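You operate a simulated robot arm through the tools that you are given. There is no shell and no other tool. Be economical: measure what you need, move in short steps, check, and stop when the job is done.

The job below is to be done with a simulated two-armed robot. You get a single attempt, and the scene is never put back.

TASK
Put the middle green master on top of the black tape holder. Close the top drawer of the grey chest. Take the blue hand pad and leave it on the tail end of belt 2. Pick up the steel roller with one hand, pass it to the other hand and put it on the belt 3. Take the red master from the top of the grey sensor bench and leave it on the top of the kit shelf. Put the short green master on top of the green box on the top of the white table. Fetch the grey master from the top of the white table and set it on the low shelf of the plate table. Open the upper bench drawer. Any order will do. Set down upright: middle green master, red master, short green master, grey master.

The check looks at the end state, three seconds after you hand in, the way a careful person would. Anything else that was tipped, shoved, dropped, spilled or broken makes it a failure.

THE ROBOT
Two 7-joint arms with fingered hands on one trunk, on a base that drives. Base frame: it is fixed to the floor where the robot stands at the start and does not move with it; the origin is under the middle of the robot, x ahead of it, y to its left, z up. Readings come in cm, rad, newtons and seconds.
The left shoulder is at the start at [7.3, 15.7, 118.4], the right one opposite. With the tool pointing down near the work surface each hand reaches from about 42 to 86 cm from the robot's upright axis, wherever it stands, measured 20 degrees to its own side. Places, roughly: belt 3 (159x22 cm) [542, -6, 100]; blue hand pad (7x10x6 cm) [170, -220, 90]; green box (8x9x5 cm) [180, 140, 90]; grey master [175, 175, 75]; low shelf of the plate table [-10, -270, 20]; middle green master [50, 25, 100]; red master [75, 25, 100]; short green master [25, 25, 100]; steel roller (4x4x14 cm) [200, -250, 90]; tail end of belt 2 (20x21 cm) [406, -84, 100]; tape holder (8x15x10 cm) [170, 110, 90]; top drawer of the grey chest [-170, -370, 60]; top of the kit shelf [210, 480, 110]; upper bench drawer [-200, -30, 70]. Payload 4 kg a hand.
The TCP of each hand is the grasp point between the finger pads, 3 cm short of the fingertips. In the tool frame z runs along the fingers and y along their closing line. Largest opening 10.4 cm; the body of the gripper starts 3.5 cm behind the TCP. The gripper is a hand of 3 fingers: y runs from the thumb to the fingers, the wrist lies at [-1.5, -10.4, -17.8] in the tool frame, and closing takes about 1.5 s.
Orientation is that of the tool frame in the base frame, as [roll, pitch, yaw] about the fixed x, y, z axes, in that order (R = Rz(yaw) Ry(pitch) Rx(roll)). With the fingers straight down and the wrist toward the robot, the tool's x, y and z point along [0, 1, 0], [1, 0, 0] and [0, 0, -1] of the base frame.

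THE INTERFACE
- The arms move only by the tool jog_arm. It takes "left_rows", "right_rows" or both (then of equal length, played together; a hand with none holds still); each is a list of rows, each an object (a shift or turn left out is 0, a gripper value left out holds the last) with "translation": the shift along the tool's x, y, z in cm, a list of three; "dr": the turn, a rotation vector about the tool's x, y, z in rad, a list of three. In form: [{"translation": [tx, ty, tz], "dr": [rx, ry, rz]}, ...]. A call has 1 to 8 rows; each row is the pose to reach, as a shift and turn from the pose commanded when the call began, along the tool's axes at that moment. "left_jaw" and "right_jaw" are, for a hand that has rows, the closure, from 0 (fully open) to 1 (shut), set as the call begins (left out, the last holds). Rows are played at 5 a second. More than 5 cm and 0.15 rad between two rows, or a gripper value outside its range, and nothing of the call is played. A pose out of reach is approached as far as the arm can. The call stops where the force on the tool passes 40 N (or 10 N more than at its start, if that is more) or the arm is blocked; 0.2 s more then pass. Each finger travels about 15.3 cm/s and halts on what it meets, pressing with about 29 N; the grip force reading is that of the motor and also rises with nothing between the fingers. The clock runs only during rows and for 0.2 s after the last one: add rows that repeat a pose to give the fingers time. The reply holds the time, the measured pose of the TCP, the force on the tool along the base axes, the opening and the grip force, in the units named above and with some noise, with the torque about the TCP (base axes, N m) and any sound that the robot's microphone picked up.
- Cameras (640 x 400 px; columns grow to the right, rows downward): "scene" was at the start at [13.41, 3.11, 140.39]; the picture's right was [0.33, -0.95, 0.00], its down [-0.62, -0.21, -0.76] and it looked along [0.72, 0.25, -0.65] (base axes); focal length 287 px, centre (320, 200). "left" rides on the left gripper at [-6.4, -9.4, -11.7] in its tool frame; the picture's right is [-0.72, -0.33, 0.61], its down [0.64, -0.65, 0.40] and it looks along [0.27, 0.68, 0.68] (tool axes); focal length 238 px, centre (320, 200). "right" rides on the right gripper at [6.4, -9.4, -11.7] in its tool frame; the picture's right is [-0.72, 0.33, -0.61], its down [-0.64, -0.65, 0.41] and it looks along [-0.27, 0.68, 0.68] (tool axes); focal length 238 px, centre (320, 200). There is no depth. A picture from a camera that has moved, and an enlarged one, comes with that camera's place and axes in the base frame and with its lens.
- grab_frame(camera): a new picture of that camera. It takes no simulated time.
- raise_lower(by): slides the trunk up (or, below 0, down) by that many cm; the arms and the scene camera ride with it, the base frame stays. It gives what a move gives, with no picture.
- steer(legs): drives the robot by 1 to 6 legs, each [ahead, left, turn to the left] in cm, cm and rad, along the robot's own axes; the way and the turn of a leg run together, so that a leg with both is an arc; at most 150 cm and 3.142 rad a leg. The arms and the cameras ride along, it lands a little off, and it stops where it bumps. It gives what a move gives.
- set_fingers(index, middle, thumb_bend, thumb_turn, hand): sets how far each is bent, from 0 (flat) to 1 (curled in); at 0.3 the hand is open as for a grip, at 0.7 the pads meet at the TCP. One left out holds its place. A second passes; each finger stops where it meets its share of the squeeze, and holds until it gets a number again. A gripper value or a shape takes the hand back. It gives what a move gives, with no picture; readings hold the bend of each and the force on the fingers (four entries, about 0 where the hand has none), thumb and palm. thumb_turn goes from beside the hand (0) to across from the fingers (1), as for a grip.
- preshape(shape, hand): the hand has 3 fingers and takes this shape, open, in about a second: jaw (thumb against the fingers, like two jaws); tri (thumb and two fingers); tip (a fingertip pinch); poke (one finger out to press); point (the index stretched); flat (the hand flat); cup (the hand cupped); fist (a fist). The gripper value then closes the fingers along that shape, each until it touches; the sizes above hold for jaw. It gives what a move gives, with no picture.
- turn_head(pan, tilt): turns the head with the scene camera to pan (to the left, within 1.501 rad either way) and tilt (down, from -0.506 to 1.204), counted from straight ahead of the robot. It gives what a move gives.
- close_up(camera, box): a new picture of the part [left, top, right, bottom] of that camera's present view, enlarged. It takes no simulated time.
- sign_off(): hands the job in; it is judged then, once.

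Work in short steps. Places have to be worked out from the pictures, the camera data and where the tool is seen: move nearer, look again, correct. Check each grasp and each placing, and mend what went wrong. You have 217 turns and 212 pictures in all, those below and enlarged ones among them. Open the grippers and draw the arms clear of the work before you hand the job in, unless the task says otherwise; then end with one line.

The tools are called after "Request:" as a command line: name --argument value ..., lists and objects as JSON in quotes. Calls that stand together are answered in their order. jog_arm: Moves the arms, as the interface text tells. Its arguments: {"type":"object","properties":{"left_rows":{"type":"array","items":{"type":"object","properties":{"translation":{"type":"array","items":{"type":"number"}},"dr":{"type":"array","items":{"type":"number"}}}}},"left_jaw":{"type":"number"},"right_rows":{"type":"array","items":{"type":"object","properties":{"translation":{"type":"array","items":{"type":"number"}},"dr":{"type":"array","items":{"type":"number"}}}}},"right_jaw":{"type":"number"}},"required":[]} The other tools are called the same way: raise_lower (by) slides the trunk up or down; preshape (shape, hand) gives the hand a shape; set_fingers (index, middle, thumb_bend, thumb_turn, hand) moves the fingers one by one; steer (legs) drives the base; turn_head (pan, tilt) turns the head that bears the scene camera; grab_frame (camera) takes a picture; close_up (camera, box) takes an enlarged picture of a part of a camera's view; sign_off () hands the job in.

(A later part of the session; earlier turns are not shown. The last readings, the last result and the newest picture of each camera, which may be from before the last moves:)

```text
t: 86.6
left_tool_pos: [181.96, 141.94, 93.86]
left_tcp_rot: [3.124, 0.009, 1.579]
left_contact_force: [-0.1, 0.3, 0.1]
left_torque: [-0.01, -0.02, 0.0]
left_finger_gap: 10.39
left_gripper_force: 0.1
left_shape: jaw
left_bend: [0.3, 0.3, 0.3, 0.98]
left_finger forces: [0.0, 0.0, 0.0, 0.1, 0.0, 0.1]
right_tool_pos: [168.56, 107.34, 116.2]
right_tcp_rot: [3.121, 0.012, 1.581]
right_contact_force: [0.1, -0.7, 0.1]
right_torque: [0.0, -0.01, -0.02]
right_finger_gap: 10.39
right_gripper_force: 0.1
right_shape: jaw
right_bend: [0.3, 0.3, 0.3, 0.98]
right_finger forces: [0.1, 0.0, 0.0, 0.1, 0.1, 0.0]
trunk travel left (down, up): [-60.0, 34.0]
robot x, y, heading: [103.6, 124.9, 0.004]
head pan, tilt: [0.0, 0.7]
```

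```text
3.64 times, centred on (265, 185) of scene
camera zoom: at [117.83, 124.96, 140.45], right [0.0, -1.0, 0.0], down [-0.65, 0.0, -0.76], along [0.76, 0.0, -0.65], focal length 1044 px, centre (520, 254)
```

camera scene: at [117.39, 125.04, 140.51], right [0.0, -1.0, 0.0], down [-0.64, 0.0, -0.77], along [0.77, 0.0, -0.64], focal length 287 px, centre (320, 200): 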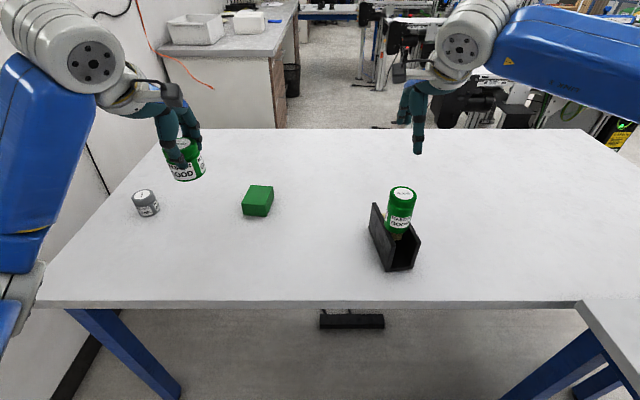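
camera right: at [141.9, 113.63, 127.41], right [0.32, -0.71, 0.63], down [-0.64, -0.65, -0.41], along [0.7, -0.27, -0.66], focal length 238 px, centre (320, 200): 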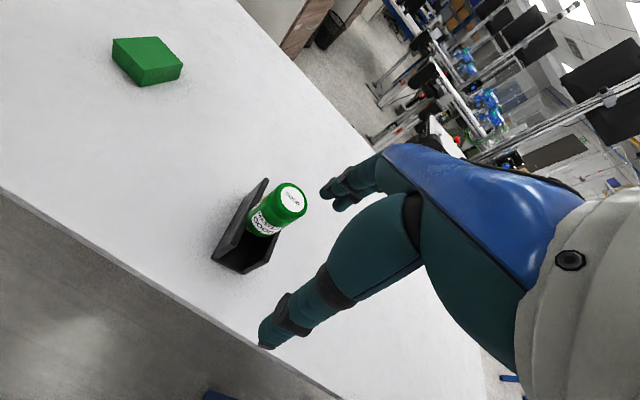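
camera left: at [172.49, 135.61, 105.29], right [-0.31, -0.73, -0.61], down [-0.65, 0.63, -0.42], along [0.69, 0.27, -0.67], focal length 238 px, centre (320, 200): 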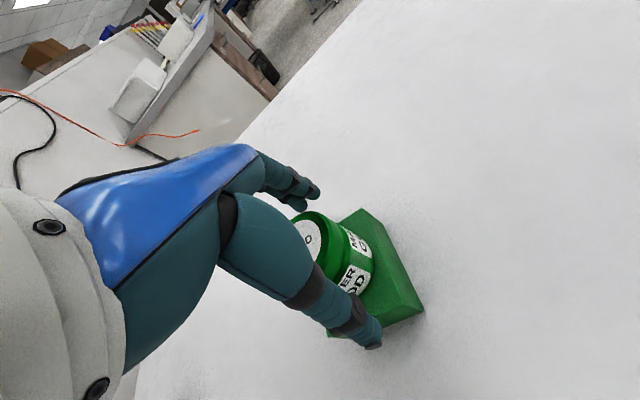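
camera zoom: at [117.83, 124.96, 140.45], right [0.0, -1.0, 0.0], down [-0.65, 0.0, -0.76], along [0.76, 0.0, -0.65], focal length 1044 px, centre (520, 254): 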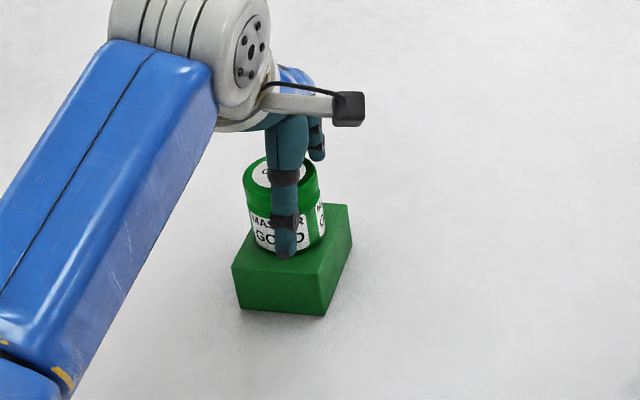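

The short master is on the box. I'll raise the left hand and slide the robot 27 cm left toward the grey master.

Request:
jog_arm --left_rows '[{"translation": [0, 0, -4]}, {"translation": [0, 0, -8.5]}, {"translation": [0, 0, -13]}, {"translation": [0, 0, -17.5]}, {"translation": [0, 0, -21]}]'

Request:
steer --legs '[[0, 27, 0]]'

Request:
grab_frame --camera "left"

Request:
grab_frame --camera "scene"

```text
t: 87.8
left_tool_pos: [181.57, 142.25, 115.05]
left_tcp_rot: [3.126, 0.008, 1.581]
left_contact_force: [-0.1, 0.0, -0.1]
left_torque: [-0.01, -0.01, -0.01]
left_finger_gap: 10.36
left_gripper_force: 0.1
left_shape: jaw
left_bend: [0.3, 0.3, 0.3, 0.98]
left_finger forces: [0.0, 0.0, 0.0, 0.0, 0.0, 0.0]
right_tool_pos: [168.5, 107.22, 116.14]
right_tcp_rot: [3.12, 0.011, 1.579]
right_contact_force: [0.3, -0.7, -0.5]
right_torque: [0.03, -0.03, -0.02]
right_finger_gap: 10.38
right_gripper_force: 0.1
right_shape: jaw
right_bend: [0.3, 0.3, 0.3, 0.98]
right_finger forces: [0.0, 0.0, 0.0, 0.1, 0.0, 0.0]
trunk travel left (down, up): [-60.0, 34.0]
robot x, y, heading: [103.79, 124.84, 0.001]
head pan, tilt: [0.0, 0.7]
```

```text
t: 89.7
left_tool_pos: [181.5, 168.19, 115.23]
left_tcp_rot: [3.123, -0.002, 1.579]
left_contact_force: [0.4, -0.5, 0.1]
left_torque: [0.02, 0.01, 0.02]
left_finger_gap: 10.36
left_gripper_force: 0.1
left_shape: jaw
left_bend: [0.3, 0.3, 0.3, 0.98]
left_finger forces: [0.0, 0.1, 0.0, 0.1, 0.0, 0.1]
right_tool_pos: [168.43, 133.38, 115.99]
right_tcp_rot: [3.123, 0.0, 1.582]
right_contact_force: [0.0, -0.3, -0.8]
right_torque: [0.04, 0.0, -0.02]
right_finger_gap: 10.4
right_gripper_force: 0.0
right_shape: jaw
right_bend: [0.3, 0.3, 0.3, 0.98]
right_finger forces: [0.1, 0.1, 0.0, 0.0, 0.1, 0.1]
trunk travel left (down, up): [-60.0, 34.0]
robot x, y, heading: [103.87, 151.76, 0.005]
head pan, tilt: [0.0, 0.7]
```

```text
151 pictures are left
camera left: at [172.03, 161.6, 126.51], right [-0.31, -0.72, -0.62], down [-0.65, 0.64, -0.41], along [0.69, 0.28, -0.67], focal length 238 px, centre (320, 200)
```

left: 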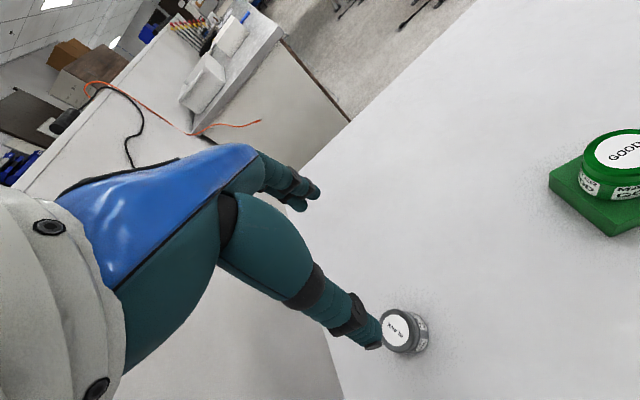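

```text
150 pictures are left
camera scene: at [117.75, 150.55, 140.45], right [0.0, -1.0, -0.01], down [-0.65, 0.01, -0.76], along [0.76, 0.01, -0.65], focal length 287 px, centre (320, 200)
```

scene: 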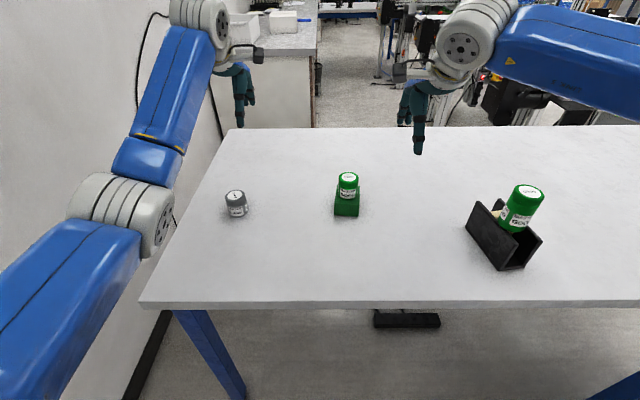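

The grey master's top is near (179, 175, 91). I'll move the left hand over it, come down, and look again.

Request:
jog_arm --left_rows '[{"translation": [3.5, -1.2, 0]}, {"translation": [6.9, -2.3, 0]}, {"translation": [6.9, -2.3, 4.5]}, {"translation": [6.9, -2.3, 9]}, {"translation": [6.9, -2.3, 13.5]}, {"translation": [6.9, -2.3, 18]}, {"translation": [6.9, -2.3, 18]}]'

Request:
grab_frame --camera "left"

Request:
close_up --camera "scene" --box '[180, 130, 300, 240]'

```text
t: 91.3
left_tool_pos: [179.03, 176.06, 97.09]
left_tcp_rot: [3.123, 0.006, 1.58]
left_contact_force: [0.4, -0.3, 0.6]
left_torque: [0.0, -0.04, -0.01]
left_finger_gap: 10.34
left_gripper_force: 0.1
left_shape: jaw
left_bend: [0.3, 0.3, 0.3, 0.98]
left_finger forces: [0.1, 0.0, 0.0, 0.0, 0.0, 0.1]
right_tool_pos: [168.25, 134.27, 116.34]
right_tcp_rot: [3.12, 0.008, 1.582]
right_contact_force: [0.0, -0.1, -0.3]
right_torque: [0.03, 0.02, 0.0]
right_finger_gap: 10.37
right_gripper_force: 0.0
right_shape: jaw
right_bend: [0.3, 0.3, 0.3, 0.98]
right_finger forces: [0.1, 0.1, 0.0, 0.0, 0.1, 0.1]
trunk travel left (down, up): [-60.0, 34.0]
robot x, y, heading: [103.39, 151.79, 0.004]
head pan, tilt: [0.0, 0.7]
```

```text
149 pictures are left
camera left: at [169.58, 169.61, 108.39], right [-0.31, -0.73, -0.61], down [-0.65, 0.63, -0.42], along [0.69, 0.27, -0.67], focal length 238 px, centre (320, 200)
```

left: 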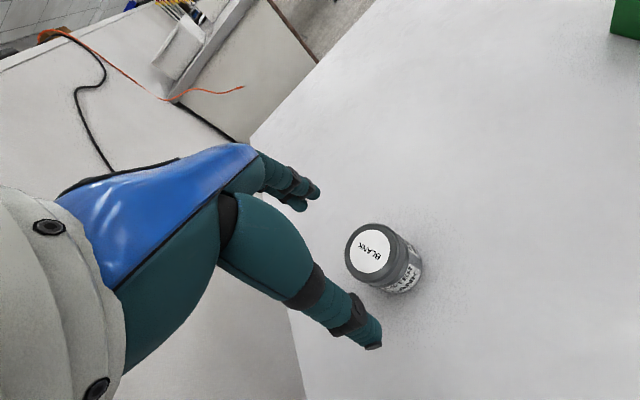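

```text
3.64 times, centred on (240, 185) of scene
camera zoom: at [117.75, 151.79, 140.46], right [0.0, -1.0, 0.0], down [-0.65, 0.0, -0.76], along [0.76, 0.0, -0.65], focal length 1044 px, centre (611, 254)
```

zoom: 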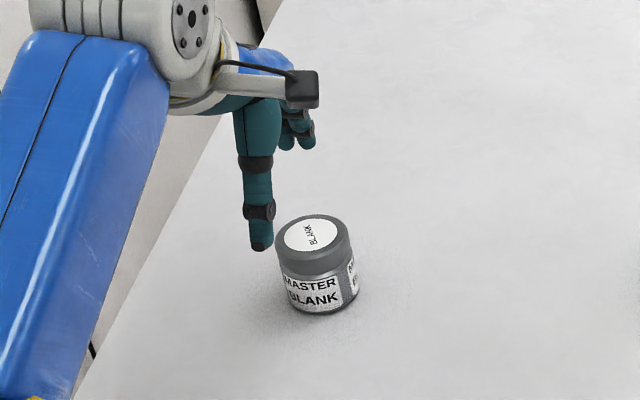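

The master is at about (178.6, 174.7). I'll shift −1.3 in y, lower to z≈89 and close.

Request:
jog_arm --left_rows '[{"translation": [-1.3, -0.4, 0]}, {"translation": [-1.3, -0.4, 4]}, {"translation": [-1.3, -0.4, 7.9]}, {"translation": [-1.3, -0.4, 7.9]}]'

Request:
jog_arm --left_rows '[{"translation": [0, 0, 0]}, {"translation": [0, 0, 0]}, {"translation": [0, 0, 0]}, {"translation": [0, 0, 0]}, {"translation": [0, 0, 0]}, {"translation": [0, 0, 0]}, {"translation": [0, 0, 0]}, {"translation": [0, 0, 0]}]' --left_jaw 1

Request:
grab_frame --camera "left"

```text
t: 92.3
left_tool_pos: [178.79, 174.59, 89.19]
left_tcp_rot: [3.122, 0.009, 1.579]
left_contact_force: [0.4, -0.5, 0.9]
left_torque: [-0.05, -0.01, -0.01]
left_finger_gap: 10.4
left_gripper_force: 0.0
left_shape: jaw
left_bend: [0.3, 0.3, 0.3, 0.98]
left_finger forces: [0.0, 0.1, 0.0, 0.1, 0.1, 0.0]
right_tool_pos: [168.29, 134.65, 116.35]
right_tcp_rot: [3.12, 0.013, 1.581]
right_contact_force: [0.1, -0.4, -0.2]
right_torque: [-0.01, 0.02, 0.04]
right_finger_gap: 10.37
right_gripper_force: 0.0
right_shape: jaw
right_bend: [0.3, 0.3, 0.3, 0.98]
right_finger forces: [0.0, 0.0, 0.0, 0.0, 0.1, 0.0]
trunk travel left (down, up): [-60.0, 34.0]
robot x, y, heading: [104.11, 152.01, 0.005]
head pan, tilt: [0.0, 0.7]
```

```text
t: 94.1
left_tool_pos: [178.97, 174.67, 89.21]
left_tcp_rot: [3.121, 0.009, 1.58]
left_contact_force: [-0.7, 0.2, -0.5]
left_torque: [0.02, 0.01, 0.03]
left_finger_gap: 4.81
left_gripper_force: 29.1
left_shape: jaw
left_bend: [0.28, 0.38, 0.74, 1.0]
left_finger forces: [16.1, 9.1, 0.0, 0.0, 24.9, 0.0]
right_tool_pos: [168.3, 134.57, 116.23]
right_tcp_rot: [3.122, 0.013, 1.583]
right_contact_force: [0.6, 0.3, -0.9]
right_torque: [0.01, 0.01, -0.02]
right_finger_gap: 10.41
right_gripper_force: 0.0
right_shape: jaw
right_bend: [0.3, 0.3, 0.3, 0.98]
right_finger forces: [0.0, 0.1, 0.1, 0.1, 0.0, 0.1]
trunk travel left (down, up): [-60.0, 34.0]
robot x, y, heading: [103.99, 152.34, 0.003]
head pan, tilt: [0.0, 0.7]
```

```text
147 pictures are left
camera left: at [169.48, 168.34, 100.58], right [-0.31, -0.73, -0.61], down [-0.65, 0.63, -0.42], along [0.69, 0.27, -0.67], focal length 238 px, centre (320, 200)
```

left: 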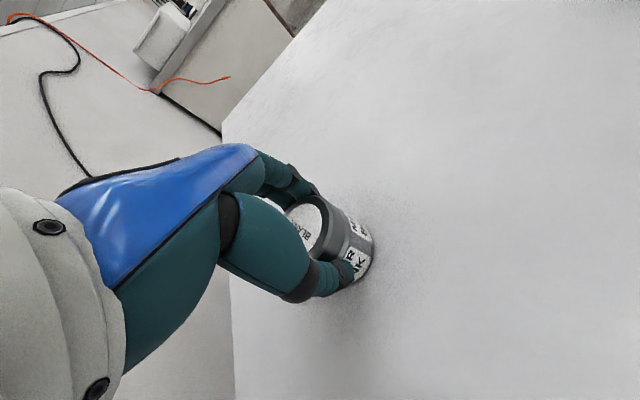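

The grip has even loads again, so I'll lift the grey master and check it.

Request:
jog_arm --left_rows '[{"translation": [0, 0, -3]}, {"translation": [0, 0, -7.5]}, {"translation": [0, 0, -12]}, {"translation": [0, 0, -16.5]}, {"translation": [0, 0, -21]}, {"translation": [0, 0, -25]}]'

Request:
grab_frame --camera "left"

Request:
grab_frame --camera "scene"

```text
t: 95.5
left_tool_pos: [178.68, 175.04, 114.16]
left_tcp_rot: [3.123, 0.009, 1.58]
left_contact_force: [0.8, 0.3, -2.7]
left_torque: [-0.02, 0.03, 0.0]
left_finger_gap: 4.84
left_gripper_force: 28.5
left_shape: jaw
left_bend: [0.28, 0.38, 0.74, 1.0]
left_finger forces: [16.1, 9.3, 0.1, 0.0, 24.8, 0.0]
right_tool_pos: [168.3, 134.61, 116.31]
right_tcp_rot: [3.119, 0.012, 1.58]
right_contact_force: [-1.1, 0.1, 0.5]
right_torque: [0.02, 0.02, 0.04]
right_finger_gap: 10.38
right_gripper_force: 0.0
right_shape: jaw
right_bend: [0.3, 0.3, 0.3, 0.98]
right_finger forces: [0.0, 0.0, 0.1, 0.0, 0.1, 0.0]
trunk travel left (down, up): [-60.0, 34.0]
robot x, y, heading: [103.45, 151.88, 0.007]
head pan, tilt: [0.0, 0.7]
```

```text
146 pictures are left
camera left: at [169.13, 168.69, 125.52], right [-0.31, -0.73, -0.61], down [-0.65, 0.63, -0.42], along [0.69, 0.27, -0.67], focal length 238 px, centre (320, 200)
```

left: 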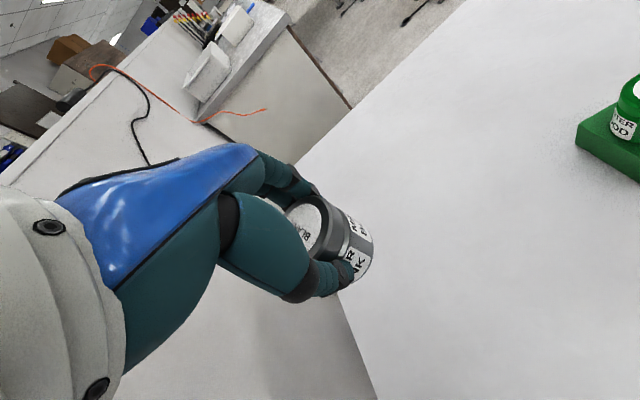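

```text
145 pictures are left
camera scene: at [117.75, 152.09, 140.45], right [0.0, -1.0, 0.0], down [-0.65, 0.0, -0.76], along [0.76, 0.0, -0.65], focal length 287 px, centre (320, 200)
```

scene: 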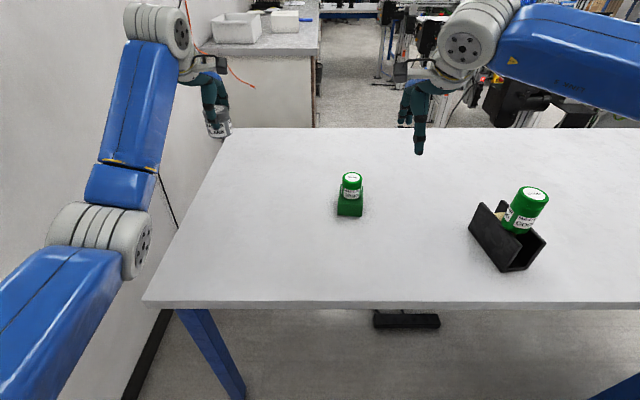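

The grey master is held and both placed masters still stand. Now I'll drive back out, around the bench front, and in to the red master's side.

Request:
steer --legs '[[-100, 0, 0], [-90, 0, 0], [0, -104, 0], [0, -104, 0], [0, 0, 1.5668]]'

Request:
turn_head --pan -1.4 --tilt 0.55

Request:
grab_frame --camera "scene"

```text
t: 118.9
left_tool_pos: [-116.46, 22.77, 114.06]
left_tcp_rot: [3.121, 0.008, 3.099]
left_contact_force: [0.3, 0.7, -3.0]
left_torque: [-0.04, -0.01, 0.01]
left_finger_gap: 4.78
left_gripper_force: 28.5
left_shape: jaw
left_bend: [0.73, 0.38, 0.74, 1.0]
left_finger forces: [16.1, 9.2, 0.1, 0.0, 24.2, 0.0]
right_tool_pos: [-76.5, 10.38, 116.26]
right_tcp_rot: [3.122, 0.012, 3.102]
right_contact_force: [-0.2, 0.7, -0.3]
right_torque: [0.01, 0.03, -0.04]
right_finger_gap: 10.41
right_gripper_force: 0.0
right_shape: jaw
right_bend: [0.3, 0.3, 0.3, 0.98]
right_finger forces: [0.0, 0.0, 0.2, 0.1, 0.0, 0.1]
trunk travel left (down, up): [-60.0, 34.0]
robot x, y, heading: [-97.28, -53.33, 1.525]
head pan, tilt: [0.0, 0.7]
```

```text
t: 120.5
left_tool_pos: [-116.49, 22.55, 114.33]
left_tcp_rot: [3.121, 0.009, 3.099]
left_contact_force: [0.1, 0.0, -2.3]
left_torque: [-0.04, -0.02, 0.03]
left_finger_gap: 4.77
left_gripper_force: 29.3
left_shape: jaw
left_bend: [0.73, 0.38, 0.74, 1.0]
left_finger forces: [16.5, 9.5, 0.0, 0.0, 25.0, 0.0]
right_tool_pos: [-76.57, 10.06, 116.44]
right_tcp_rot: [3.116, 0.012, 3.1]
right_contact_force: [-0.4, 1.1, -0.2]
right_torque: [-0.03, 0.0, 0.01]
right_finger_gap: 10.4
right_gripper_force: 0.1
right_shape: jaw
right_bend: [0.3, 0.3, 0.3, 0.98]
right_finger forces: [0.0, 0.0, 0.1, 0.0, 0.0, 0.0]
trunk travel left (down, up): [-60.0, 34.0]
robot x, y, heading: [-97.16, -52.98, 1.522]
head pan, tilt: [-1.4, 0.55]
```

```text
144 pictures are left
camera scene: at [-87.87, -46.48, 141.78], right [0.12, -0.99, 0.0], down [-0.52, -0.07, -0.85], along [0.85, 0.1, -0.52], focal length 287 px, centre (320, 200)
```

scene: 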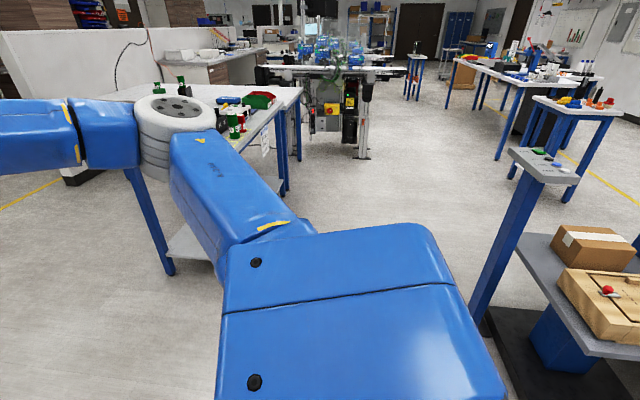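

The way east is clear, so I'll straighten the heading and slide right to about x=48, facing the red master.

Request:
steer --legs '[[3, 0, 0.047], [0, -145, 0]]'

Request:
turn_head --pan 0.0 --tilt 0.75

Request:
grab_frame --camera "scene"

Request:
grab_frame --camera "right"

```text
t: 128.0
left_tool_pos: [21.54, 25.25, 114.28]
left_tcp_rot: [3.122, 0.011, -3.12]
left_contact_force: [-0.5, 0.3, -2.0]
left_torque: [-0.02, 0.02, 0.0]
left_finger_gap: 4.77
left_gripper_force: 28.6
left_shape: jaw
left_bend: [0.73, 0.38, 0.74, 1.0]
left_finger forces: [16.3, 9.5, 0.1, 0.1, 24.9, 0.1]
right_tool_pos: [62.21, 15.45, 116.38]
right_tcp_rot: [3.117, 0.013, -3.117]
right_contact_force: [-0.3, -0.3, 0.7]
right_torque: [0.0, -0.01, 0.01]
right_finger_gap: 10.38
right_gripper_force: 0.1
right_shape: jaw
right_bend: [0.3, 0.3, 0.3, 0.98]
right_finger forces: [0.0, 0.1, 0.1, 0.0, 0.0, 0.0]
trunk travel left (down, up): [-60.0, 34.0]
robot x, y, heading: [46.2, -49.0, 1.583]
head pan, tilt: [-1.4, 0.55]
```

```text
t: 129.5
left_tool_pos: [21.69, 24.85, 114.44]
left_tcp_rot: [3.118, 0.009, -3.118]
left_contact_force: [0.0, -0.7, -2.4]
left_torque: [-0.01, -0.01, -0.01]
left_finger_gap: 4.77
left_gripper_force: 29.2
left_shape: jaw
left_bend: [0.73, 0.38, 0.74, 1.0]
left_finger forces: [16.4, 9.6, 0.1, 0.0, 25.1, 0.1]
right_tool_pos: [62.32, 15.12, 116.65]
right_tcp_rot: [3.116, 0.013, -3.116]
right_contact_force: [-0.2, -0.1, -0.3]
right_torque: [0.0, -0.04, 0.01]
right_finger_gap: 10.36
right_gripper_force: 0.1
right_shape: jaw
right_bend: [0.3, 0.3, 0.3, 0.98]
right_finger forces: [0.0, 0.0, 0.0, 0.0, 0.1, 0.0]
trunk travel left (down, up): [-60.0, 34.0]
robot x, y, heading: [45.96, -49.12, 1.589]
head pan, tilt: [0.0, 0.75]
```

```text
143 pictures are left
camera scene: at [45.79, -35.18, 140.02], right [1.0, 0.02, 0.0], down [0.01, -0.68, -0.73], along [-0.01, 0.73, -0.68], focal length 287 px, centre (320, 200)
```

scene: 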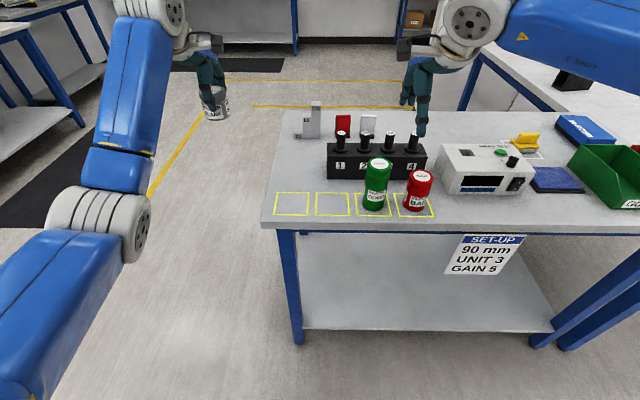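

```text
142 pictures are left
camera right: at [56.08, 5.17, 127.86], right [0.7, 0.33, 0.63], down [0.66, -0.63, -0.41], along [0.26, 0.71, -0.66], focal length 238 px, centre (320, 200)
```

right: 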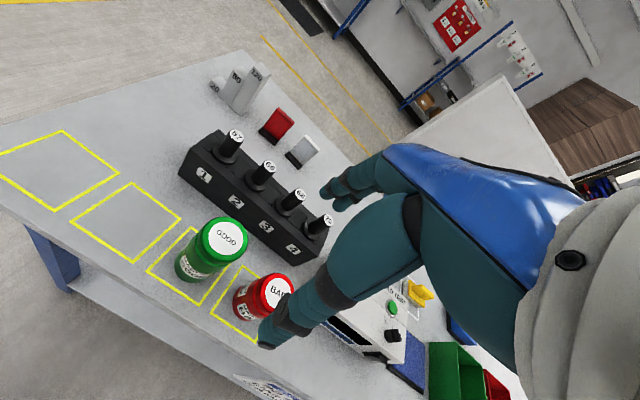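

The red master's top is at about (68.3, 17.8, 98.5). I'll move the right hand above it, levelling the tool slightly.

Request:
jog_arm --right_rows '[{"translation": [-3.1, 1.2, 0], "dr": [0.012, 0.006, 0]}, {"translation": [-6.2, 2.4, 0], "dr": [0.024, 0.013, 0]}, {"translation": [-6.2, 2.4, 4.5], "dr": [0.024, 0.013, 0]}, {"translation": [-6.2, 2.4, 9], "dr": [0.024, 0.013, 0]}, {"translation": [-6.2, 2.4, 13], "dr": [0.024, 0.013, 0]}, {"translation": [-6.2, 2.4, 13], "dr": [0.024, 0.013, 0]}]'

Request:
grab_frame --camera "right"

Request:
close_up --camera "scene" --box '[330, 110, 490, 230]'

```text
t: 130.9
left_tool_pos: [21.71, 25.02, 114.36]
left_tcp_rot: [3.121, 0.01, -3.118]
left_contact_force: [0.5, 0.0, -3.1]
left_torque: [-0.02, -0.03, -0.01]
left_finger_gap: 4.75
left_gripper_force: 29.0
left_shape: jaw
left_bend: [0.73, 0.38, 0.74, 1.0]
left_finger forces: [16.5, 9.6, 0.0, 0.1, 25.0, 0.1]
right_tool_pos: [68.7, 18.19, 103.66]
right_tcp_rot: [3.138, -0.001, -3.117]
right_contact_force: [0.5, 0.6, -0.5]
right_torque: [-0.02, 0.01, 0.02]
right_finger_gap: 10.36
right_gripper_force: 0.1
right_shape: jaw
right_bend: [0.3, 0.3, 0.3, 0.98]
right_finger forces: [0.1, 0.0, 0.0, 0.0, 0.1, 0.0]
trunk travel left (down, up): [-60.0, 34.0]
robot x, y, heading: [46.25, -49.06, 1.589]
head pan, tilt: [0.0, 0.75]
```

```text
141 pictures are left
camera right: at [62.64, 8.59, 115.15], right [0.71, 0.34, 0.61], down [0.66, -0.64, -0.41], along [0.25, 0.69, -0.68], focal length 238 px, centre (320, 200)
```

right: 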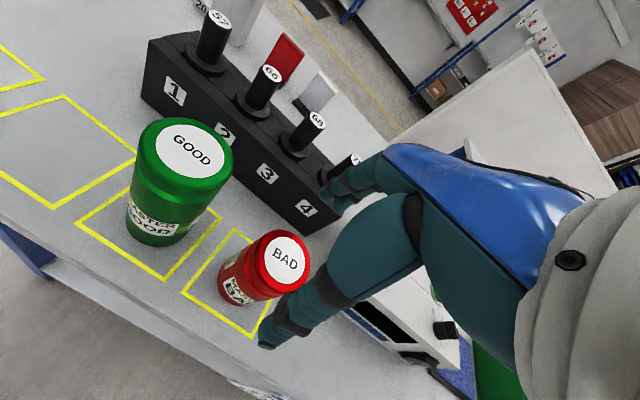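

```text
3.33 times, centred on (410, 170) of scene
camera zoom: at [45.83, -35.18, 140.02], right [1.0, 0.02, 0.0], down [0.01, -0.68, -0.73], along [-0.01, 0.73, -0.68], focal length 957 px, centre (20, 300)
```

zoom: 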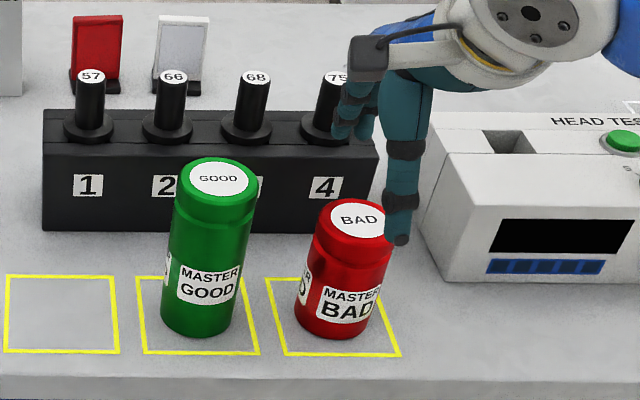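

The hand is centred to within a few millimetres. I'll lower to z≈96.2 and close.

Request:
jog_arm --right_rows '[{"translation": [0.1, -0.4, 3]}, {"translation": [0.1, -0.4, 7.4]}, {"translation": [0.1, -0.4, 7.4]}]'

Request:
jog_arm --right_rows '[{"translation": [0, 0, 0]}, {"translation": [0, 0, 0]}, {"translation": [0, 0, 0]}, {"translation": [0, 0, 0]}, {"translation": [0, 0, 0]}, {"translation": [0, 0, 0]}, {"translation": [0, 0, 0]}, {"translation": [0, 0, 0]}]' --right_jaw 1

Request:
close_up --camera "scene" --box '[330, 110, 490, 230]'

```text
t: 131.7
left_tool_pos: [21.81, 24.99, 114.4]
left_tcp_rot: [3.12, 0.009, -3.119]
left_contact_force: [-0.4, 0.6, -2.0]
left_torque: [-0.04, -0.04, 0.04]
left_finger_gap: 4.79
left_gripper_force: 28.3
left_shape: jaw
left_bend: [0.73, 0.38, 0.74, 1.0]
left_finger forces: [16.6, 9.6, 0.0, 0.1, 25.1, 0.0]
right_tool_pos: [68.49, 17.82, 96.37]
right_tcp_rot: [3.141, -0.001, -3.117]
right_contact_force: [-0.4, -1.6, -0.1]
right_torque: [0.03, 0.0, 0.0]
right_finger_gap: 10.39
right_gripper_force: 0.0
right_shape: jaw
right_bend: [0.3, 0.3, 0.3, 0.98]
right_finger forces: [0.0, 0.0, 0.1, 0.0, 0.0, 0.1]
trunk travel left (down, up): [-60.0, 34.0]
robot x, y, heading: [45.71, -49.3, 1.592]
head pan, tilt: [0.0, 0.75]
```

```text
t: 133.5
left_tool_pos: [21.69, 25.02, 114.34]
left_tcp_rot: [3.119, 0.008, -3.119]
left_contact_force: [0.0, 0.2, -2.7]
left_torque: [-0.04, -0.03, 0.02]
left_finger_gap: 4.74
left_gripper_force: 29.1
left_shape: jaw
left_bend: [0.73, 0.38, 0.74, 1.0]
left_finger forces: [16.4, 9.6, 0.0, 0.0, 25.1, 0.0]
right_tool_pos: [68.64, 17.92, 96.35]
right_tcp_rot: [-3.141, -0.004, -3.117]
right_contact_force: [0.7, -0.1, 0.3]
right_torque: [0.0, 0.03, 0.01]
right_finger_gap: 4.82
right_gripper_force: 29.1
right_shape: jaw
right_bend: [0.74, 0.4, 0.73, 1.0]
right_finger forces: [15.4, 9.4, 0.1, 0.0, 26.3, 0.1]
trunk travel left (down, up): [-60.0, 34.0]
robot x, y, heading: [46.1, -49.29, 1.589]
head pan, tilt: [0.0, 0.75]
```

```text
3.33 times, centred on (410, 170) of scene
camera zoom: at [45.82, -35.13, 140.02], right [1.0, 0.02, 0.0], down [0.01, -0.68, -0.73], along [-0.01, 0.73, -0.69], focal length 957 px, centre (20, 300)
```

zoom: 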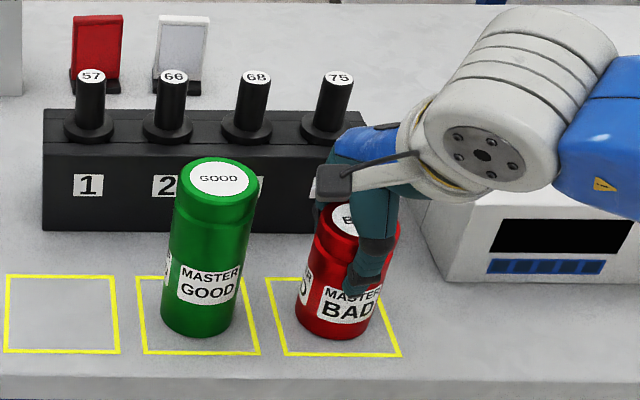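

The pattern matches the secure grips so far, so I'll lift and check that the master hangs straight.

Request:
jog_arm --right_rows '[{"translation": [0, 0, -2]}, {"translation": [0, 0, -5]}, {"translation": [0, 0, -9.5]}, {"translation": [0, 0, -14]}, {"translation": [0, 0, -18]}, {"translation": [0, -4, -20]}, {"translation": [0, -8, -20]}, {"translation": [0, -8, -20]}]'

Request:
grab_frame --camera "right"

Request:
grab_frame --camera "scene"

```text
t: 135.3
left_tool_pos: [21.82, 25.26, 114.29]
left_tcp_rot: [3.12, 0.011, -3.119]
left_contact_force: [-0.6, -0.1, -2.8]
left_torque: [-0.06, 0.0, -0.01]
left_finger_gap: 4.78
left_gripper_force: 28.8
left_shape: jaw
left_bend: [0.73, 0.38, 0.74, 1.0]
left_finger forces: [16.5, 9.6, 0.0, 0.0, 24.9, 0.0]
right_tool_pos: [69.04, 9.84, 116.13]
right_tcp_rot: [-3.141, -0.003, -3.118]
right_contact_force: [0.6, 0.3, -3.4]
right_torque: [-0.01, 0.03, -0.01]
right_finger_gap: 4.77
right_gripper_force: 29.5
right_shape: jaw
right_bend: [0.74, 0.41, 0.73, 1.0]
right_finger forces: [15.7, 9.7, 0.0, 0.0, 26.3, 0.0]
trunk travel left (down, up): [-60.0, 34.0]
robot x, y, heading: [45.55, -49.14, 1.589]
head pan, tilt: [0.0, 0.75]
```

```text
138 pictures are left
camera right: at [62.85, 0.18, 127.71], right [0.71, 0.34, 0.61], down [0.66, -0.64, -0.41], along [0.25, 0.69, -0.68], focal length 238 px, centre (320, 200)
```

right: 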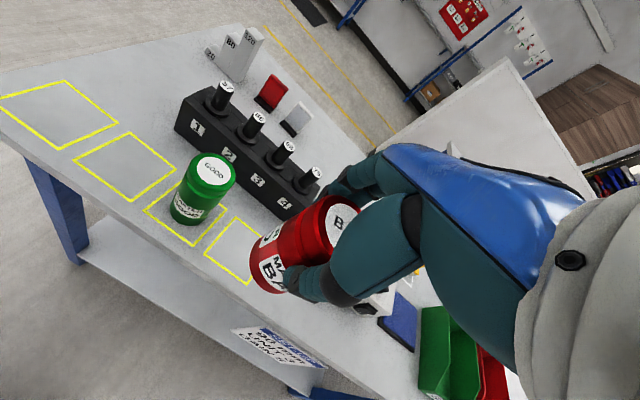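

```text
137 pictures are left
camera scene: at [45.91, -34.99, 140.0], right [1.0, 0.02, 0.0], down [0.01, -0.69, -0.73], along [-0.01, 0.73, -0.69], focal length 287 px, centre (320, 200)
```

scene: 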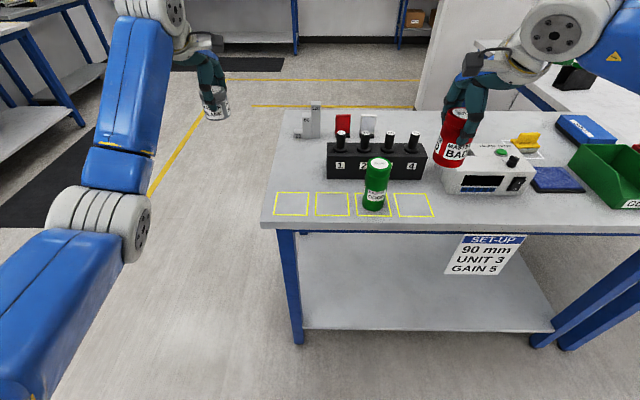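

Both masters are held. I'll back off, go round to the east aisle of the plate table, face west, and inspect its low shelf.

Request:
steer --legs '[[-25, 0, 0], [0, -80, 0], [0, 0, 1.555], [0, 110, 0]]'

Request:
turn_head --pan 0.0 --tilt 0.6

Request:
grab_frame --camera "scene"

```text
t: 149.9
left_tool_pos: [49.21, -204.83, 114.43]
left_tcp_rot: [3.119, 0.007, -1.562]
left_contact_force: [-0.1, 1.0, -2.1]
left_torque: [0.01, -0.01, -0.02]
left_finger_gap: 4.76
left_gripper_force: 29.5
left_shape: jaw
left_bend: [0.73, 0.38, 0.74, 1.0]
left_finger forces: [16.2, 9.2, 0.0, 0.0, 23.9, 0.0]
right_tool_pos: [65.25, -158.05, 116.23]
right_tcp_rot: [3.14, -0.001, -1.562]
right_contact_force: [1.3, -0.2, -4.2]
right_torque: [-0.03, -0.07, -0.03]
right_finger_gap: 4.75
right_gripper_force: 29.5
right_shape: jaw
right_bend: [0.74, 0.41, 0.74, 1.0]
right_finger forces: [15.5, 9.5, 0.1, 0.0, 25.4, 0.1]
trunk travel left (down, up): [-60.0, 34.0]
robot x, y, heading: [123.62, -181.85, -3.143]
head pan, tilt: [0.0, 0.75]
```

```text
t: 150.6
left_tool_pos: [49.51, -205.01, 114.6]
left_tcp_rot: [3.117, 0.008, -1.562]
left_contact_force: [-0.5, -0.1, -2.9]
left_torque: [0.03, -0.02, -0.03]
left_finger_gap: 4.75
left_gripper_force: 29.5
left_shape: jaw
left_bend: [0.73, 0.38, 0.74, 1.0]
left_finger forces: [16.4, 9.5, 0.0, 0.0, 24.6, 0.0]
right_tool_pos: [65.46, -158.05, 116.38]
right_tcp_rot: [3.138, -0.002, -1.56]
right_contact_force: [0.1, 0.4, -3.8]
right_torque: [-0.03, -0.05, 0.05]
right_finger_gap: 4.76
right_gripper_force: 29.3
right_shape: jaw
right_bend: [0.74, 0.41, 0.74, 1.0]
right_finger forces: [15.8, 9.8, 0.1, 0.0, 26.0, 0.1]
trunk travel left (down, up): [-60.0, 34.0]
robot x, y, heading: [123.59, -182.02, -3.136]
head pan, tilt: [0.0, 0.6]
```

```text
136 pictures are left
camera scene: at [109.43, -181.79, 141.29], right [0.0, 1.0, 0.0], down [0.57, 0.0, -0.82], along [-0.82, 0.0, -0.57], focal length 287 px, centre (320, 200)
```

scene: 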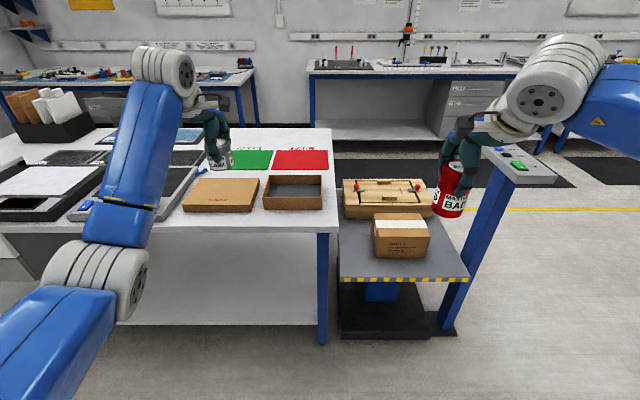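

The plate table's low shelf looks empty at z≈16–20, under a top at roughly z≈74 with its edge near x≈32. I'll check the edge with the hand cameras before lowering.

Request:
grab_frame --camera "left"

Request:
turn_head --pan 0.3 --tilt 0.9

Request:
grab_frame --camera "scene"

```text
135 pictures are left
camera left: at [59.19, -198.73, 125.86], right [0.31, 0.73, -0.62], down [0.65, -0.63, -0.43], along [-0.7, -0.27, -0.66], focal length 238 px, centre (320, 200)
```

left: 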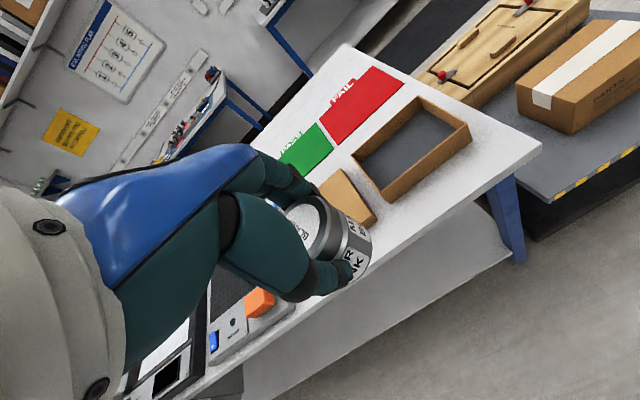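

```text
t: 151.4
left_tool_pos: [49.53, -205.03, 114.63]
left_tcp_rot: [3.117, 0.009, -1.564]
left_contact_force: [0.1, 0.2, -3.1]
left_torque: [0.05, -0.03, -0.02]
left_finger_gap: 4.73
left_gripper_force: 29.8
left_shape: jaw
left_bend: [0.73, 0.38, 0.74, 1.0]
left_finger forces: [16.4, 9.6, 0.0, 0.1, 24.6, 0.0]
right_tool_pos: [65.48, -158.24, 116.36]
right_tcp_rot: [3.14, -0.003, -1.563]
right_contact_force: [-0.2, 0.0, -3.4]
right_torque: [-0.03, -0.02, 0.01]
right_finger_gap: 4.75
right_gripper_force: 29.7
right_shape: jaw
right_bend: [0.74, 0.41, 0.74, 1.0]
right_finger forces: [15.8, 9.8, 0.1, 0.1, 25.9, 0.0]
trunk travel left (down, up): [-60.0, 34.0]
robot x, y, heading: [123.63, -181.91, -3.141]
head pan, tilt: [0.3, 0.901]
```

```text
134 pictures are left
camera scene: at [111.1, -184.06, 138.84], right [-0.3, 0.95, 0.0], down [0.75, 0.23, -0.62], along [-0.59, -0.19, -0.79], focal length 287 px, centre (320, 200)
```

scene: 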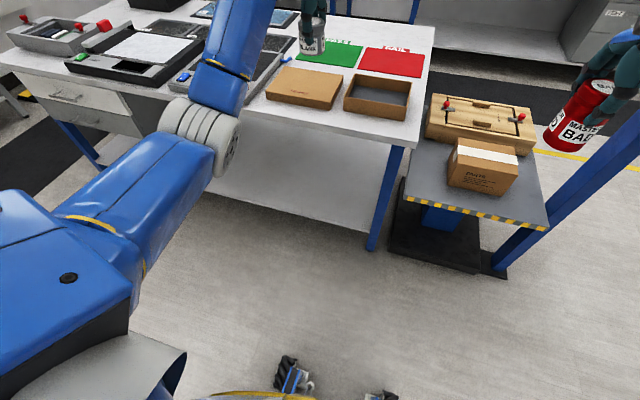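

The top's edge is at about x≈41, z≈83, closer than I thought. I'll back off 16 cm, retract the right hand, then lower the trunk.

Request:
steer --legs '[[-16, 0, 0]]'

Request:
jog_arm --right_rows '[{"translation": [0, -4, -1]}, {"translation": [0, -8, -2]}, {"translation": [0, -11, -4]}, {"translation": [0, -13, -6]}]'

Request:
raise_lower --by -58

Request:
turn_head --pan 0.15 --tilt 0.35

Request:
grab_frame --camera "scene"

Request:
grab_frame --camera "left"

```text
t: 152.8
left_tool_pos: [65.35, -205.14, 114.22]
left_tcp_rot: [3.12, 0.009, -1.563]
left_contact_force: [-0.4, 0.1, -2.4]
left_torque: [0.01, -0.04, 0.01]
left_finger_gap: 4.72
left_gripper_force: 29.1
left_shape: jaw
left_bend: [0.73, 0.38, 0.74, 1.0]
left_finger forces: [16.4, 9.6, 0.1, 0.0, 24.6, 0.1]
right_tool_pos: [81.21, -158.14, 116.11]
right_tcp_rot: [3.142, -0.002, -1.561]
right_contact_force: [0.2, -0.9, -3.8]
right_torque: [-0.01, -0.04, 0.02]
right_finger_gap: 4.72
right_gripper_force: 28.8
right_shape: jaw
right_bend: [0.74, 0.41, 0.74, 1.0]
right_finger forces: [15.8, 9.7, 0.1, 0.1, 25.8, 0.0]
trunk travel left (down, up): [-60.0, 34.0]
robot x, y, heading: [140.02, -181.87, -3.139]
head pan, tilt: [0.3, 0.901]
```

```text
t: 153.8
left_tool_pos: [66.02, -205.13, 114.81]
left_tcp_rot: [3.112, 0.009, -1.563]
left_contact_force: [-0.1, 0.4, -2.2]
left_torque: [0.0, 0.0, -0.02]
left_finger_gap: 4.73
left_gripper_force: 29.1
left_shape: jaw
left_bend: [0.73, 0.38, 0.74, 1.0]
left_finger forces: [16.5, 9.6, 0.1, 0.0, 24.8, 0.0]
right_tool_pos: [94.95, -158.14, 122.57]
right_tcp_rot: [3.136, -0.001, -1.561]
right_contact_force: [0.6, -0.2, -4.2]
right_torque: [-0.01, 0.01, 0.05]
right_finger_gap: 4.75
right_gripper_force: 28.9
right_shape: jaw
right_bend: [0.74, 0.41, 0.74, 1.0]
right_finger forces: [15.7, 10.0, 0.2, 0.0, 26.1, 0.0]
trunk travel left (down, up): [-60.0, 34.0]
robot x, y, heading: [139.89, -181.94, -3.135]
head pan, tilt: [0.3, 0.901]
```

```text
refused: -58 is not a number from -40 to 40
```

```text
t: 154.8
left_tool_pos: [65.9, -205.13, 114.79]
left_tcp_rot: [3.116, 0.01, -1.56]
left_contact_force: [0.3, 0.0, -2.7]
left_torque: [0.0, -0.04, -0.01]
left_finger_gap: 4.75
left_gripper_force: 28.7
left_shape: jaw
left_bend: [0.73, 0.38, 0.74, 1.0]
left_finger forces: [16.5, 9.6, 0.0, 0.0, 24.7, 0.0]
right_tool_pos: [94.81, -158.24, 122.45]
right_tcp_rot: [3.136, -0.003, -1.561]
right_contact_force: [0.5, 0.1, -3.1]
right_torque: [-0.02, -0.05, -0.03]
right_finger_gap: 4.76
right_gripper_force: 29.3
right_shape: jaw
right_bend: [0.74, 0.41, 0.74, 1.0]
right_finger forces: [15.9, 10.1, 0.0, 0.0, 26.1, 0.1]
trunk travel left (down, up): [-60.0, 34.0]
robot x, y, heading: [139.7, -182.15, -3.138]
head pan, tilt: [0.15, 0.351]
```

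```text
133 pictures are left
camera scene: at [125.28, -183.2, 143.57], right [-0.15, 0.99, 0.0], down [0.34, 0.05, -0.94], along [-0.93, -0.14, -0.35], focal length 287 px, centre (320, 200)
```

scene: 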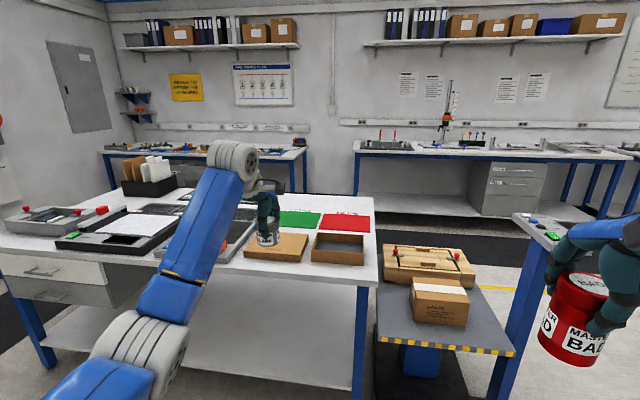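

```text
132 pictures are left
camera left: at [75.67, -198.76, 126.02], right [0.3, 0.73, -0.62], down [0.65, -0.63, -0.43], along [-0.7, -0.27, -0.66], focal length 238 px, centre (320, 200)
```

left: 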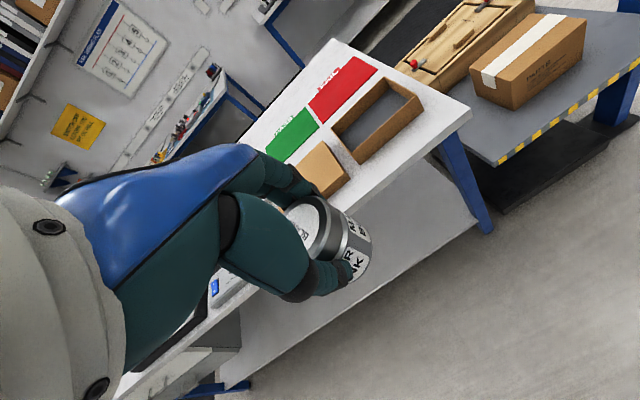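

The shelf is open there. I'll lower the trunk in two steps.

Request:
raise_lower --by -40

Request:
raise_lower --by -19

Request:
grab_frame --camera "scene"

Request:
grab_frame --camera "left"

```text
t: 158.7
left_tool_pos: [66.05, -205.03, 74.84]
left_tcp_rot: [3.112, 0.01, -1.562]
left_contact_force: [0.4, 0.1, -3.1]
left_torque: [-0.01, -0.04, 0.02]
left_finger_gap: 4.74
left_gripper_force: 29.3
left_shape: jaw
left_bend: [0.73, 0.38, 0.74, 1.0]
left_finger forces: [16.6, 9.6, 0.0, 0.0, 24.7, 0.0]
right_tool_pos: [94.96, -158.26, 82.45]
right_tcp_rot: [3.134, -0.003, -1.561]
right_contact_force: [0.6, 0.5, -3.3]
right_torque: [0.02, -0.03, 0.02]
right_finger_gap: 4.72
right_gripper_force: 28.7
right_shape: jaw
right_bend: [0.74, 0.41, 0.74, 1.0]
right_finger forces: [15.7, 10.1, 0.0, 0.0, 26.1, 0.0]
trunk travel left (down, up): [-20.0, 74.0]
robot x, y, heading: [139.89, -182.42, -3.14]
head pan, tilt: [0.15, 0.351]
```

```text
t: 160.7
left_tool_pos: [66.02, -205.16, 55.76]
left_tcp_rot: [3.113, 0.009, -1.562]
left_contact_force: [-0.3, -0.3, -2.9]
left_torque: [0.04, -0.03, -0.04]
left_finger_gap: 4.73
left_gripper_force: 28.8
left_shape: jaw
left_bend: [0.73, 0.38, 0.74, 1.0]
left_finger forces: [16.4, 9.7, 0.0, 0.1, 24.7, 0.0]
right_tool_pos: [95.07, -158.22, 63.39]
right_tcp_rot: [3.136, -0.002, -1.559]
right_contact_force: [-0.9, 0.5, -3.2]
right_torque: [0.0, 0.0, 0.02]
right_finger_gap: 4.74
right_gripper_force: 28.7
right_shape: jaw
right_bend: [0.74, 0.41, 0.74, 1.0]
right_finger forces: [15.6, 10.1, 0.0, 0.1, 26.1, 0.0]
trunk travel left (down, up): [-1.0, 93.0]
robot x, y, heading: [139.7, -181.94, -3.139]
head pan, tilt: [0.15, 0.351]
```

```text
131 pictures are left
camera scene: at [125.54, -183.24, 84.59], right [-0.15, 0.99, 0.0], down [0.34, 0.05, -0.94], along [-0.93, -0.14, -0.35], focal length 287 px, centre (320, 200)
```

scene: 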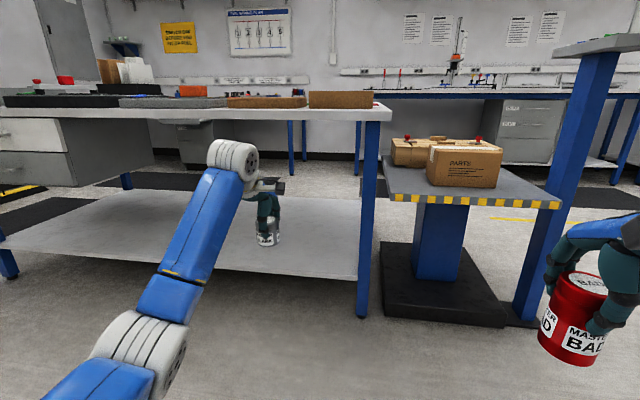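

```text
130 pictures are left
camera left: at [75.83, -198.8, 67.07], right [0.3, 0.73, -0.62], down [0.65, -0.63, -0.43], along [-0.7, -0.27, -0.66], focal length 238 px, centre (320, 200)
```

left: 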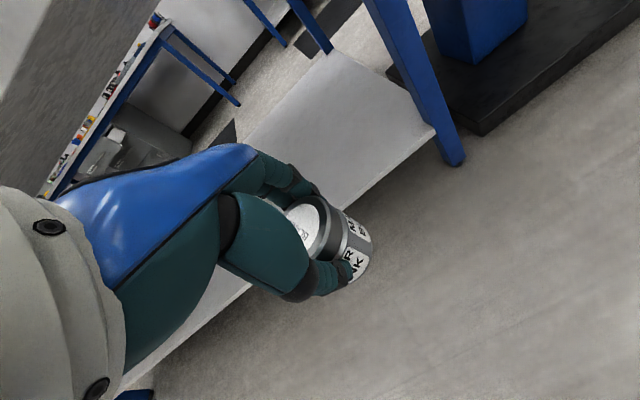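

The shelf's front edge is at about (30.5, z 17) and the underside of the top at about z 77. I'll lower the left hand to z≈28 in front of the shelf.

Request:
jog_arm --left_rows '[{"translation": [0, 0, 4.6], "dr": [0.014, 0.005, 0]}, {"translation": [0, 0, 9.2], "dr": [0.028, 0.009, 0]}, {"translation": [0, 0, 13.8], "dr": [0.028, 0.009, 0]}, {"translation": [0, 0, 18.4], "dr": [0.028, 0.009, 0]}, {"translation": [0, 0, 23], "dr": [0.028, 0.009, 0]}, {"translation": [0, 0, 27.6], "dr": [0.028, 0.009, 0]}, {"translation": [0, 0, 27.6], "dr": [0.028, 0.009, 0]}]'

Request:
grab_frame --camera "scene"

```text
t: 162.3
left_tool_pos: [65.17, -204.94, 28.22]
left_tcp_rot: [-3.141, 0.001, -1.563]
left_contact_force: [0.0, -0.1, -1.8]
left_torque: [0.03, -0.04, 0.0]
left_finger_gap: 4.74
left_gripper_force: 28.6
left_shape: jaw
left_bend: [0.73, 0.38, 0.74, 1.0]
left_finger forces: [16.3, 9.5, 0.1, 0.1, 24.2, 0.1]
right_tool_pos: [94.99, -158.05, 63.42]
right_tcp_rot: [3.137, -0.001, -1.56]
right_contact_force: [0.0, 0.2, -4.0]
right_torque: [-0.03, -0.02, -0.04]
right_finger_gap: 4.74
right_gripper_force: 28.8
right_shape: jaw
right_bend: [0.74, 0.41, 0.74, 1.0]
right_finger forces: [15.7, 10.1, 0.0, 0.1, 26.0, 0.0]
trunk travel left (down, up): [-1.0, 93.0]
robot x, y, heading: [140.14, -182.17, -3.135]
head pan, tilt: [0.15, 0.351]
```

```text
129 pictures are left
camera scene: at [125.54, -183.24, 84.59], right [-0.15, 0.99, 0.0], down [0.34, 0.05, -0.94], along [-0.93, -0.14, -0.35], focal length 287 px, centre (320, 200)
```

scene: 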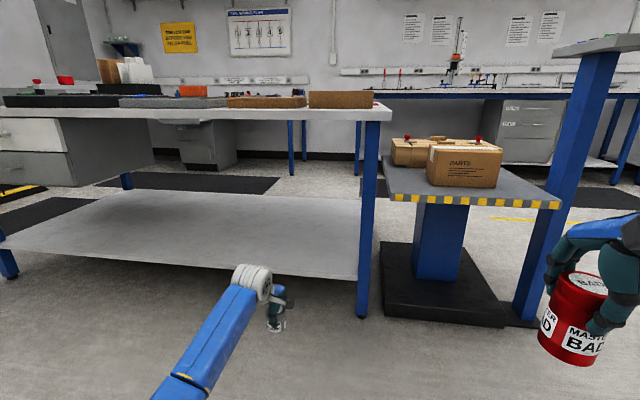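

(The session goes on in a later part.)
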